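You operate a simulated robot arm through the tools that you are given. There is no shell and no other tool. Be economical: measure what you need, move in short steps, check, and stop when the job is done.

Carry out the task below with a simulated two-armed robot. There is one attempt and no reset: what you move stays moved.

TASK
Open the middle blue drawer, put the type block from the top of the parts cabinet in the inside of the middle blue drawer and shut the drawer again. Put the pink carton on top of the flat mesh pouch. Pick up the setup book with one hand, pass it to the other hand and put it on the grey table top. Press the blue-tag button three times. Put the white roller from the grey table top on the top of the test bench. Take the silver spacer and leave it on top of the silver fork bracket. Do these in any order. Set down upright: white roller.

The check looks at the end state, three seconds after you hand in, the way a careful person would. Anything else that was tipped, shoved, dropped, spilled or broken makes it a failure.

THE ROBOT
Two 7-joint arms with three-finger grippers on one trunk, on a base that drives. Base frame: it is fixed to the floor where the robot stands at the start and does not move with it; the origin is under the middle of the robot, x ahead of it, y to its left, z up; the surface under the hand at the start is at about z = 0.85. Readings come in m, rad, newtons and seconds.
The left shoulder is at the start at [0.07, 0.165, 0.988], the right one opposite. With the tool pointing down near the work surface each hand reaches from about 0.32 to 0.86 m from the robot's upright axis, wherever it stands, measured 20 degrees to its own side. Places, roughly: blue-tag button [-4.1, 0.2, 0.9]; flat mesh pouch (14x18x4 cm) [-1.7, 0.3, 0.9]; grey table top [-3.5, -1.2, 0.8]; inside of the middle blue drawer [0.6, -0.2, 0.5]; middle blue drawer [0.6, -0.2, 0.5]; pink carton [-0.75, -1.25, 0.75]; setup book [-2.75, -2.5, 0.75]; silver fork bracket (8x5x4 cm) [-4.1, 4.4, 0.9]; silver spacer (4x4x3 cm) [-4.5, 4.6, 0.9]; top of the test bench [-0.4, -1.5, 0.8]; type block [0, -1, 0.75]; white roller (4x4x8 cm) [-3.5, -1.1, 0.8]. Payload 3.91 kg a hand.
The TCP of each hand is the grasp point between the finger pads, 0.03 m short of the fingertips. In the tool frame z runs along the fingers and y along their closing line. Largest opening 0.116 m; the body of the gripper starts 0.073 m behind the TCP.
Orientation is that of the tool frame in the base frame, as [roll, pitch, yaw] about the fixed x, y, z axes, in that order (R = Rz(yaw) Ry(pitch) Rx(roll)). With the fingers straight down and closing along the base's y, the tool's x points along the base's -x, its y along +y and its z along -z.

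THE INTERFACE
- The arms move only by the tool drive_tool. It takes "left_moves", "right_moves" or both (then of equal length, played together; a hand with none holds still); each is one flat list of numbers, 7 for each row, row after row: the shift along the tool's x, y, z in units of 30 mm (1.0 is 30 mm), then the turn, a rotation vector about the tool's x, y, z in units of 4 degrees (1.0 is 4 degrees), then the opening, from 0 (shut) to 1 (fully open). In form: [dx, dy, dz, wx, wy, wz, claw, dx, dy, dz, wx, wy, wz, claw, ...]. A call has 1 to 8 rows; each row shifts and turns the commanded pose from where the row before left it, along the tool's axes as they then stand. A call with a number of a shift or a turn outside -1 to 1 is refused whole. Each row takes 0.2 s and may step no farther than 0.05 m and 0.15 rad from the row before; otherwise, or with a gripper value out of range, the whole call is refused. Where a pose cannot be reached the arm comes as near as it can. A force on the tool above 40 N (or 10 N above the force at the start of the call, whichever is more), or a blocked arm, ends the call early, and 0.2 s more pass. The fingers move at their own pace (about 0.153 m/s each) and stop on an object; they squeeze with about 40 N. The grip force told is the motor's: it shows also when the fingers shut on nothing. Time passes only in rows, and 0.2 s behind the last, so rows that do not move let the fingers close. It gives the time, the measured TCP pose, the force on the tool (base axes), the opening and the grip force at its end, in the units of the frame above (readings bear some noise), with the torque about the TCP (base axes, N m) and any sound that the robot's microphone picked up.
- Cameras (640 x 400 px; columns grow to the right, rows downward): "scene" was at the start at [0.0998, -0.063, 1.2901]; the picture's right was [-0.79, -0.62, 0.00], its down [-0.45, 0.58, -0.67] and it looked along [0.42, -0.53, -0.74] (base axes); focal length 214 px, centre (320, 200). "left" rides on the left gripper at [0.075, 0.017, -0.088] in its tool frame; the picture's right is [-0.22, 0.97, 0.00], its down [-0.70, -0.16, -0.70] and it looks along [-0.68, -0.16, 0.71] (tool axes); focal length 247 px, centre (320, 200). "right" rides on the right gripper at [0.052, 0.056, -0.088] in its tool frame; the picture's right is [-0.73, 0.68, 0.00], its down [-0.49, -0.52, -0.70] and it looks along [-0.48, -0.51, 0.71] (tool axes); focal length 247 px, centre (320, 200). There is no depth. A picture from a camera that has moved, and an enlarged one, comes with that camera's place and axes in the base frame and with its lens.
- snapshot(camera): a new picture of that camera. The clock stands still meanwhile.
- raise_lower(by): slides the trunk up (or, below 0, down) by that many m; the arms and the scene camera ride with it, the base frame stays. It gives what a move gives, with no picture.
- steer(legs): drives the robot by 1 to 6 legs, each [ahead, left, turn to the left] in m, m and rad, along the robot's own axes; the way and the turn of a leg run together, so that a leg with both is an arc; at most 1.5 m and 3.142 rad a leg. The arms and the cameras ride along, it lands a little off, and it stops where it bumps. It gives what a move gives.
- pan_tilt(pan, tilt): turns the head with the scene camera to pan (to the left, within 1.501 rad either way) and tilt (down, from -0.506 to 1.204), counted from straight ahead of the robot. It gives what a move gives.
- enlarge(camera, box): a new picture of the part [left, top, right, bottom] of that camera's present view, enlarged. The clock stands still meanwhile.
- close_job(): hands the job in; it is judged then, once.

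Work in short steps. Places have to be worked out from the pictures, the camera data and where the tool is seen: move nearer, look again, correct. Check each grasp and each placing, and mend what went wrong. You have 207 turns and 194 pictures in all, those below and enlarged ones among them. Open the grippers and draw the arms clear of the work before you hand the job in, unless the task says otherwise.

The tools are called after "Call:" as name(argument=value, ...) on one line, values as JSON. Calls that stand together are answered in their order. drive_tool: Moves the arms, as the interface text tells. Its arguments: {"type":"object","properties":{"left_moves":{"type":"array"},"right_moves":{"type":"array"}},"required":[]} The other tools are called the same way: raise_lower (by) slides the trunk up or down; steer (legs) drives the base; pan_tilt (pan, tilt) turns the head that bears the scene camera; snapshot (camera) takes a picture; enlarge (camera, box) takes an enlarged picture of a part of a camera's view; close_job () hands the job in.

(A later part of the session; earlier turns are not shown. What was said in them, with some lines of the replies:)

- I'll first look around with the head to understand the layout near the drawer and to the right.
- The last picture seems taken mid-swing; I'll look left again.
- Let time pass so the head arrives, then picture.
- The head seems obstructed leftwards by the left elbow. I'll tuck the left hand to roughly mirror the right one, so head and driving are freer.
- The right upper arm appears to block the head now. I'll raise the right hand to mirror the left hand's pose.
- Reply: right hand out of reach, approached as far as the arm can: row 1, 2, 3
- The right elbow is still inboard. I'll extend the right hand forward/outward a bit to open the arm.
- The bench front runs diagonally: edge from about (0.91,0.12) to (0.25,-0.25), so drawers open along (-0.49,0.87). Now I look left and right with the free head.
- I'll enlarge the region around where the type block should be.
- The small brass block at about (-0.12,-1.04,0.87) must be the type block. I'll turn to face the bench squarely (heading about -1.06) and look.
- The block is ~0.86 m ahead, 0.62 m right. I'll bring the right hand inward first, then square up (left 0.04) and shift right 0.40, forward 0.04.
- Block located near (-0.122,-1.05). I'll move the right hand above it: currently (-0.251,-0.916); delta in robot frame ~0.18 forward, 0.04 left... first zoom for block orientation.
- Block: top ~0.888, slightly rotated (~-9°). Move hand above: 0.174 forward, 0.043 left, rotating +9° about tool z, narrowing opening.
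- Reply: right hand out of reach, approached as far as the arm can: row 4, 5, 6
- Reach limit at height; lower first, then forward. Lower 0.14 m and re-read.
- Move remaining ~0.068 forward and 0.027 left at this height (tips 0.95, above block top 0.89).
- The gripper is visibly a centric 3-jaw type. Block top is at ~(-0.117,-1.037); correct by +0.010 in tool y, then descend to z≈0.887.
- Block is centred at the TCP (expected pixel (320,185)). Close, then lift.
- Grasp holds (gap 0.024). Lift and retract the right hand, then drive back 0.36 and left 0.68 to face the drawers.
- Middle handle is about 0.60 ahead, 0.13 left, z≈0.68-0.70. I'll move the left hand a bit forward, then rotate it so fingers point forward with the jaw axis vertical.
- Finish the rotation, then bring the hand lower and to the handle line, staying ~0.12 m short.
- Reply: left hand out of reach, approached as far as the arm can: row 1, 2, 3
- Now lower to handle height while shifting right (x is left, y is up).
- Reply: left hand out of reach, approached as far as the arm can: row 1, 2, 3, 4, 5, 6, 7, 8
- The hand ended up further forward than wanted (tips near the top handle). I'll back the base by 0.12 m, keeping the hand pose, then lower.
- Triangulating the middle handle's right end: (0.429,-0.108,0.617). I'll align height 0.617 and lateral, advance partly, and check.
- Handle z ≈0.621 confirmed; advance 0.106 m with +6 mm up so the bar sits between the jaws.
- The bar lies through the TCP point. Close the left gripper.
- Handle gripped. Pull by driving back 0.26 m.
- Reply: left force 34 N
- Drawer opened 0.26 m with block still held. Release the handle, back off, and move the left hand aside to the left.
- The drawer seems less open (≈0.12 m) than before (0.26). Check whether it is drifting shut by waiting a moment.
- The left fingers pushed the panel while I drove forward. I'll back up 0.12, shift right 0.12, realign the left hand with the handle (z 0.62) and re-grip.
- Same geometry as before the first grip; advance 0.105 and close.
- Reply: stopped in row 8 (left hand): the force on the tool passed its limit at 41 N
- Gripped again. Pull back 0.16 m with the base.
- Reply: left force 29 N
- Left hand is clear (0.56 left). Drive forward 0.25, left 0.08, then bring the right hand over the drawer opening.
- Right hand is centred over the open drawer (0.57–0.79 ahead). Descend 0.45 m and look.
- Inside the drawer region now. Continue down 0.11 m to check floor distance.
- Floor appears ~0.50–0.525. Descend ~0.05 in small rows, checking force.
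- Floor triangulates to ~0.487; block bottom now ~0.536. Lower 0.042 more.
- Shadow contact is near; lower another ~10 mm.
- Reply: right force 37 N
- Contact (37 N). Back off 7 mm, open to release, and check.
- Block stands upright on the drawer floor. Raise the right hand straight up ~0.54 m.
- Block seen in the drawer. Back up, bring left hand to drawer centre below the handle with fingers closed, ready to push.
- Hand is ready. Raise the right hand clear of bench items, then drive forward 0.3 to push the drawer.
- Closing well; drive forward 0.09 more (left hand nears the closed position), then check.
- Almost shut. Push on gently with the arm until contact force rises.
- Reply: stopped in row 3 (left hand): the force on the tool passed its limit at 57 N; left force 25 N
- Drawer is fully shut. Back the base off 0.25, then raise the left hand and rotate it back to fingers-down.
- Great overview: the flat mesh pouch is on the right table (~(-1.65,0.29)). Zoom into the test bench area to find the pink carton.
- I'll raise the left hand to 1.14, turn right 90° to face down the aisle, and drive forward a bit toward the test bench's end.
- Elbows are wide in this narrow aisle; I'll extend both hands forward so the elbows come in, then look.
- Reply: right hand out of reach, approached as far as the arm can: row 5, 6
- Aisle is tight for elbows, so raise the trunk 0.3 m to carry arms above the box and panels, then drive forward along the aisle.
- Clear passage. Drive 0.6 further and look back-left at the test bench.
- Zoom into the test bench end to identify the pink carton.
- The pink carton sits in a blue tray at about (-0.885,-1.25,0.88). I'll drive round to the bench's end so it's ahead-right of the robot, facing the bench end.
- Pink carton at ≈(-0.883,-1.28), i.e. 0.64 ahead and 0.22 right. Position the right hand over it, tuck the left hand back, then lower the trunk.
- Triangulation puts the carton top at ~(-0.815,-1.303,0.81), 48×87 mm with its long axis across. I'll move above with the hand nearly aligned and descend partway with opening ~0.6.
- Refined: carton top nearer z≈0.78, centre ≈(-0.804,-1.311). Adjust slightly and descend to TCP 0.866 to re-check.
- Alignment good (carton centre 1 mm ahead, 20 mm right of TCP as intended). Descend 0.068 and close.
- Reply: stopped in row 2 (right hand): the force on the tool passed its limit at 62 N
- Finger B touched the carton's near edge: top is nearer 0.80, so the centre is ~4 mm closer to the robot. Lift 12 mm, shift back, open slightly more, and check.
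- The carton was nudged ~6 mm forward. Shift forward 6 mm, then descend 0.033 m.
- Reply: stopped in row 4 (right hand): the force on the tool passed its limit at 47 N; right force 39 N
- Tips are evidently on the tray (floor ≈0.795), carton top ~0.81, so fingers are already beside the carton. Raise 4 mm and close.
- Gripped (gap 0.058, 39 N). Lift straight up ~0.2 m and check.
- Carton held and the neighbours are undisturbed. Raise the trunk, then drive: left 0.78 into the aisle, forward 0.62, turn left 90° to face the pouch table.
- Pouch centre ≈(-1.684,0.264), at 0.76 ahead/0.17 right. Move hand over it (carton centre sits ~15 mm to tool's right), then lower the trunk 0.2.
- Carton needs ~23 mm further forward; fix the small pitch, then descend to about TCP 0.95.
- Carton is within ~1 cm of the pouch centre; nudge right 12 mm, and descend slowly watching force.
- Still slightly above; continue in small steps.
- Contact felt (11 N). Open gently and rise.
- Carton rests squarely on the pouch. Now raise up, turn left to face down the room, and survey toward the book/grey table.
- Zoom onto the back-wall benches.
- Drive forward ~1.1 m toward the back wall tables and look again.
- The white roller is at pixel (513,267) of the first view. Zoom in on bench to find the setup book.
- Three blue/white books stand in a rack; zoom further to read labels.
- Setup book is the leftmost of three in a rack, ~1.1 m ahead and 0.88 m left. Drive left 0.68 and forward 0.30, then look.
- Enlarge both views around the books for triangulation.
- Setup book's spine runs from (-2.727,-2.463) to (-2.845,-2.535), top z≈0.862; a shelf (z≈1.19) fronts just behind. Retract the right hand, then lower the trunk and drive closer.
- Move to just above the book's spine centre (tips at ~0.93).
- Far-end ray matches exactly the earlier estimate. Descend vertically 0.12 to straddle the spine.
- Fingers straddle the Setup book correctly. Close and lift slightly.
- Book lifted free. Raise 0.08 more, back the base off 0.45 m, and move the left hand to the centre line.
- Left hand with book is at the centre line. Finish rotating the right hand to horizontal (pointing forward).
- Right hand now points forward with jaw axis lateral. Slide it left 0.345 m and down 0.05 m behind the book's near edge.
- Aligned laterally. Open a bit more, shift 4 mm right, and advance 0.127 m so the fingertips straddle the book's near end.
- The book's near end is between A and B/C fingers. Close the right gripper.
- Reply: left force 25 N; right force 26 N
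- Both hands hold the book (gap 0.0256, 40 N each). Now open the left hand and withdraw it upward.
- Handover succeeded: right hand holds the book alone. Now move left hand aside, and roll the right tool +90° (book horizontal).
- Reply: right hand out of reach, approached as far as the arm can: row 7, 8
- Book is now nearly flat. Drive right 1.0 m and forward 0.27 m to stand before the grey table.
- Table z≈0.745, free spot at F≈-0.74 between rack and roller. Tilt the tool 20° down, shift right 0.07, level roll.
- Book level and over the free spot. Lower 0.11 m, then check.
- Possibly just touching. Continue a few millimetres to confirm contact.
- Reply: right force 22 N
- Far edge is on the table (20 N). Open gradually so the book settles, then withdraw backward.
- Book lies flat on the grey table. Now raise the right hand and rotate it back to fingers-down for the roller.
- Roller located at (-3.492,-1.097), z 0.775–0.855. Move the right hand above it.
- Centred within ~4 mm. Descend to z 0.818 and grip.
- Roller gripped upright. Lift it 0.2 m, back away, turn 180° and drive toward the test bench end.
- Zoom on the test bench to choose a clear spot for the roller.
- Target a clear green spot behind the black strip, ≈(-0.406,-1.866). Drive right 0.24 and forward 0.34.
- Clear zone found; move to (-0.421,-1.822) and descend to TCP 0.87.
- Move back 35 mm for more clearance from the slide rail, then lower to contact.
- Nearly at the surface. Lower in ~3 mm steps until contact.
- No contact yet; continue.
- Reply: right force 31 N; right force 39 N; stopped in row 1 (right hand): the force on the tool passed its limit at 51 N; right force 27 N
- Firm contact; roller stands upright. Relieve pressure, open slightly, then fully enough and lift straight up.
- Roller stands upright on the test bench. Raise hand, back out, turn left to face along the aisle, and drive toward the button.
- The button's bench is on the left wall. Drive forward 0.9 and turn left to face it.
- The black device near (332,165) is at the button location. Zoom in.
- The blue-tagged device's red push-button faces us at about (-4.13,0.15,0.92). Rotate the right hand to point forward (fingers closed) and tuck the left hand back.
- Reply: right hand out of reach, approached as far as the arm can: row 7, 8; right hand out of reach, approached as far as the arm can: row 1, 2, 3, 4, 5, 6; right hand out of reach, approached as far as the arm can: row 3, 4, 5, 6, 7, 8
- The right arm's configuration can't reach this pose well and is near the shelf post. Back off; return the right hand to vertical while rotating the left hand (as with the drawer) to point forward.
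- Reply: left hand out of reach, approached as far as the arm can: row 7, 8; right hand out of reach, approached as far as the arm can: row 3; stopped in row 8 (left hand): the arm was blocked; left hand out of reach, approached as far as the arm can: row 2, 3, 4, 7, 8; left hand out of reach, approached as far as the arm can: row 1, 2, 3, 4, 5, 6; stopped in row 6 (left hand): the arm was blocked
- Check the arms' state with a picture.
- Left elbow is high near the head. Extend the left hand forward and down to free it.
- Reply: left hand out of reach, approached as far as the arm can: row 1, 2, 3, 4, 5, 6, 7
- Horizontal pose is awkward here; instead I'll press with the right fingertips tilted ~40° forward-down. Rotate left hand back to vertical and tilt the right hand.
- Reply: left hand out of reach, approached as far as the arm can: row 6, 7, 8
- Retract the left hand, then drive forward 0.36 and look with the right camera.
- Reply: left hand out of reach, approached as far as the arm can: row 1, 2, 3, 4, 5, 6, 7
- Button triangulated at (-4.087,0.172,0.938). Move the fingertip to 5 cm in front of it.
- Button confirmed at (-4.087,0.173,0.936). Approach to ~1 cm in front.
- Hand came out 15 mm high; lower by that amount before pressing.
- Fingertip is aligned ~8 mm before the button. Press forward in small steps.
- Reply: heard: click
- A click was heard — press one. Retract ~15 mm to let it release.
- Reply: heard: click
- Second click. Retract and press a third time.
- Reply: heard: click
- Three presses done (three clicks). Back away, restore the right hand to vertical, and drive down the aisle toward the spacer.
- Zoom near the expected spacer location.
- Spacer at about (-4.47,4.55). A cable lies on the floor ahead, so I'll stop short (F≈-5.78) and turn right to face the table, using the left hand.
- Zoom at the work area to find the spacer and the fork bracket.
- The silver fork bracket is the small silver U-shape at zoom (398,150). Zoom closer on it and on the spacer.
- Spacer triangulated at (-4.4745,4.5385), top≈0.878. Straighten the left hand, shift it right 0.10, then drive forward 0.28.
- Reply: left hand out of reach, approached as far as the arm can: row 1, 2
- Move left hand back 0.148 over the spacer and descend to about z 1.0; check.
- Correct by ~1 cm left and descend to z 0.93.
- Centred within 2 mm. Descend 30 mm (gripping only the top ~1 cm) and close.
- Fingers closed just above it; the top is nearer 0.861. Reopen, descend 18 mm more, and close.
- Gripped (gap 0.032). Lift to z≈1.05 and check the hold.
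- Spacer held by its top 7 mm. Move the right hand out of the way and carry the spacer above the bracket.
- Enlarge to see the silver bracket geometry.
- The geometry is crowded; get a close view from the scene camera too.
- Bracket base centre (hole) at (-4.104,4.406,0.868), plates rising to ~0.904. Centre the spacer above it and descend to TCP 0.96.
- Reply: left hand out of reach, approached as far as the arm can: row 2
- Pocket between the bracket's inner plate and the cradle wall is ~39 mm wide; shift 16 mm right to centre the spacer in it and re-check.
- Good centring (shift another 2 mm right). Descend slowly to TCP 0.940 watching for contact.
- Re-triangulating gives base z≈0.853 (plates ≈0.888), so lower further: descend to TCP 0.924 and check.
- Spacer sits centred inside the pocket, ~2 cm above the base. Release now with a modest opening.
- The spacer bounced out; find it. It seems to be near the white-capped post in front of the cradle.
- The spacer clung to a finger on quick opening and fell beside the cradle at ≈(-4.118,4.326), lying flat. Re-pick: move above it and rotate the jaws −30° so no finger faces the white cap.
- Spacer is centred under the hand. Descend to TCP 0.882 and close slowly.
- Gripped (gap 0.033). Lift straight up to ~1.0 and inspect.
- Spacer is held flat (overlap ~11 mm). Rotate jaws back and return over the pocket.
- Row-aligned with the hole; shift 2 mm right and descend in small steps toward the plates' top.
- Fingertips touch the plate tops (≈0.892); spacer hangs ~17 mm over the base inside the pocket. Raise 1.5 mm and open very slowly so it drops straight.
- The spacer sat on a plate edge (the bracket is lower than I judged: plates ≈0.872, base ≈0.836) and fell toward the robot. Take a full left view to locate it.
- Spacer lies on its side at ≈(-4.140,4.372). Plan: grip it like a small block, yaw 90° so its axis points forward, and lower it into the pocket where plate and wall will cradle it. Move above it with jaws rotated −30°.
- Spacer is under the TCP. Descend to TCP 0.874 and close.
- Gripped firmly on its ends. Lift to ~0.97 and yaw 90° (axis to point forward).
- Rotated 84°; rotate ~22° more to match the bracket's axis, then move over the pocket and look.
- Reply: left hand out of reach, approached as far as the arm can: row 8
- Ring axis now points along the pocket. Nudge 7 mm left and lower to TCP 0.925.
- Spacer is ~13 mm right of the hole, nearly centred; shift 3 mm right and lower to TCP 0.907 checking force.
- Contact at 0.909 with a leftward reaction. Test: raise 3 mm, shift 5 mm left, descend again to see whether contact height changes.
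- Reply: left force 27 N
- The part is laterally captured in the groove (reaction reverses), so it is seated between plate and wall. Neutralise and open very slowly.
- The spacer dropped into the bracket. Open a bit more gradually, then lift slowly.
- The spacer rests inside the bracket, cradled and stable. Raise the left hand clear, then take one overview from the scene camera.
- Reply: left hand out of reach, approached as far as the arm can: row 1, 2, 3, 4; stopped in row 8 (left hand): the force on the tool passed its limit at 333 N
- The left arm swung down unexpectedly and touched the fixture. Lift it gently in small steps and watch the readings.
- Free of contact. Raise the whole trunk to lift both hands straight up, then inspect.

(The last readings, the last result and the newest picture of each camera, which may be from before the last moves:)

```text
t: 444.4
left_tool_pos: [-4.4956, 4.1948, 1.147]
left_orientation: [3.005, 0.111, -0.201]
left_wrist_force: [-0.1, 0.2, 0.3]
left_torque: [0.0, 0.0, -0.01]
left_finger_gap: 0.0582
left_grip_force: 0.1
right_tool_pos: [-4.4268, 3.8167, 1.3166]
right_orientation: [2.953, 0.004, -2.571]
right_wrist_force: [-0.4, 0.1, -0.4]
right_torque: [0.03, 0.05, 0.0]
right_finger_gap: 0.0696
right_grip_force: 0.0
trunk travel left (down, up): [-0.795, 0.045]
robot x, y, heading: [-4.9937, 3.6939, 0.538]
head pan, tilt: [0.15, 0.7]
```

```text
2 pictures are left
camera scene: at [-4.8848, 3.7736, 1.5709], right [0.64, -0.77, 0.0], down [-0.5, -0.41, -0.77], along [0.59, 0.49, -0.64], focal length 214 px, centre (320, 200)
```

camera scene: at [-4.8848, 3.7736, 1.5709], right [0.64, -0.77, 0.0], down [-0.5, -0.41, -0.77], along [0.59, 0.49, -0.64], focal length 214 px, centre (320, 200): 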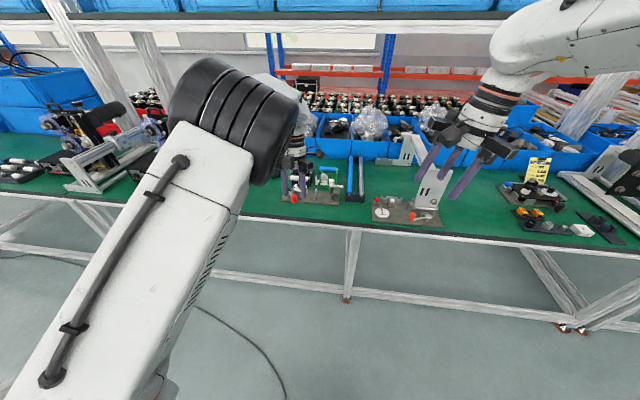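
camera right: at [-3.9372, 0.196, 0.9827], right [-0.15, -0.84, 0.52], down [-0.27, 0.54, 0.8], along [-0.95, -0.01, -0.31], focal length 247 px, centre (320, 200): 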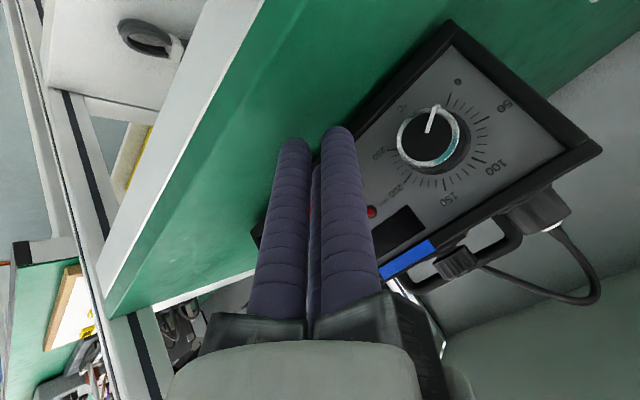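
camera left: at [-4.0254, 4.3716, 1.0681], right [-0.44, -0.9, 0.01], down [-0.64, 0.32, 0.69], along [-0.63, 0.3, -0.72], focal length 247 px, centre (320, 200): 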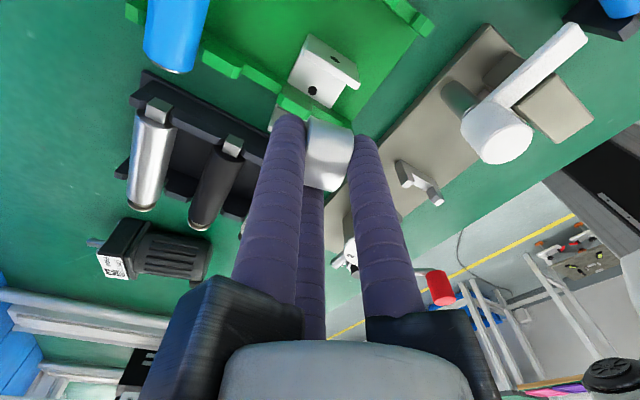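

Turn slightly left to see the bracket past the left arm, then zoom for final verification.

Call:
steer(legs=[[0, 0, 0.25]])

Call:
enlarge(camera="scene", box=[320, 140, 440, 230])

```text
t: 445.6
left_tool_pos: [-4.6351, 4.3022, 1.1471]
left_orientation: [3.004, 0.112, 0.053]
left_wrist_force: [-0.2, 0.8, -1.0]
left_torque: [0.01, -0.03, 0.02]
left_finger_gap: 0.0578
left_grip_force: 0.0
right_tool_pos: [-4.4744, 3.9552, 1.3167]
right_orientation: [2.954, 0.003, -2.318]
right_wrist_force: [0.3, -0.7, 0.3]
right_torque: [-0.02, 0.01, 0.0]
right_finger_gap: 0.0697
right_grip_force: 0.1
trunk travel left (down, up): [-0.795, 0.045]
robot x, y, heading: [-4.9959, 3.6942, 0.788]
head pan, tilt: [0.15, 0.7]
```

```text
4.44 times, centred on (380, 185) of scene
camera zoom: at [-4.9072, 3.7982, 1.5708], right [0.81, -0.59, 0.0], down [-0.38, -0.52, -0.76], along [0.45, 0.62, -0.64], focal length 953 px, centre (53, 267)
```

zoom: 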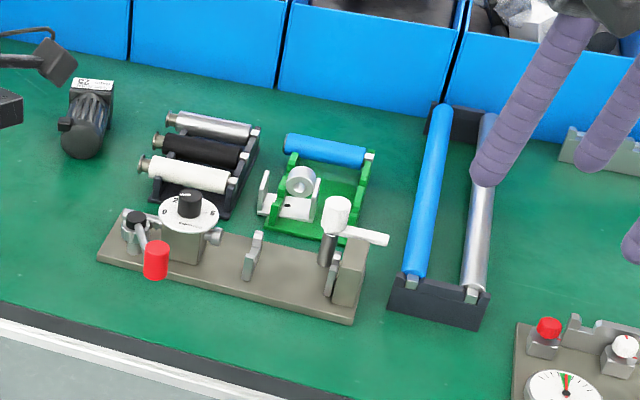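

The spacer sits in the silver bracket, the surroundings look as before, and both grippers are open and clear. Handing in.

Call:
close_job()

```text
The job is handed in.
```

I handed the job in with all six tasks done, but the silver spacer did not go cleanly and I couldn't check everything around it. No result came back after hand-in.

- **Type block:** it stands upright inside the middle blue drawer, and the drawer is fully shut.
- **Pink carton:** it lies flat on the mesh pouch.
- **Setup book:** I picked it up with the left hand, passed it to the right, and laid it flat on the grey table top.
- **Blue-tag button:** pressed three times, with a click heard each time.
- **White roller:** it stands upright on a clear spot of the test bench.
- **Silver spacer:** it lies on its side inside the silver fork bracket, held between one bracket plate and the wall of the green cradle it sits in. I dropped it twice before getting it there, and each time it landed beside the cradle.

After placing the spacer, the left arm swung down and struck something near the fixture beside the bracket, and the force sensor read 333 N. In my last picture the fixture and everything around it looked unchanged. I was almost out of pictures by then, so I could not look closer for damage.
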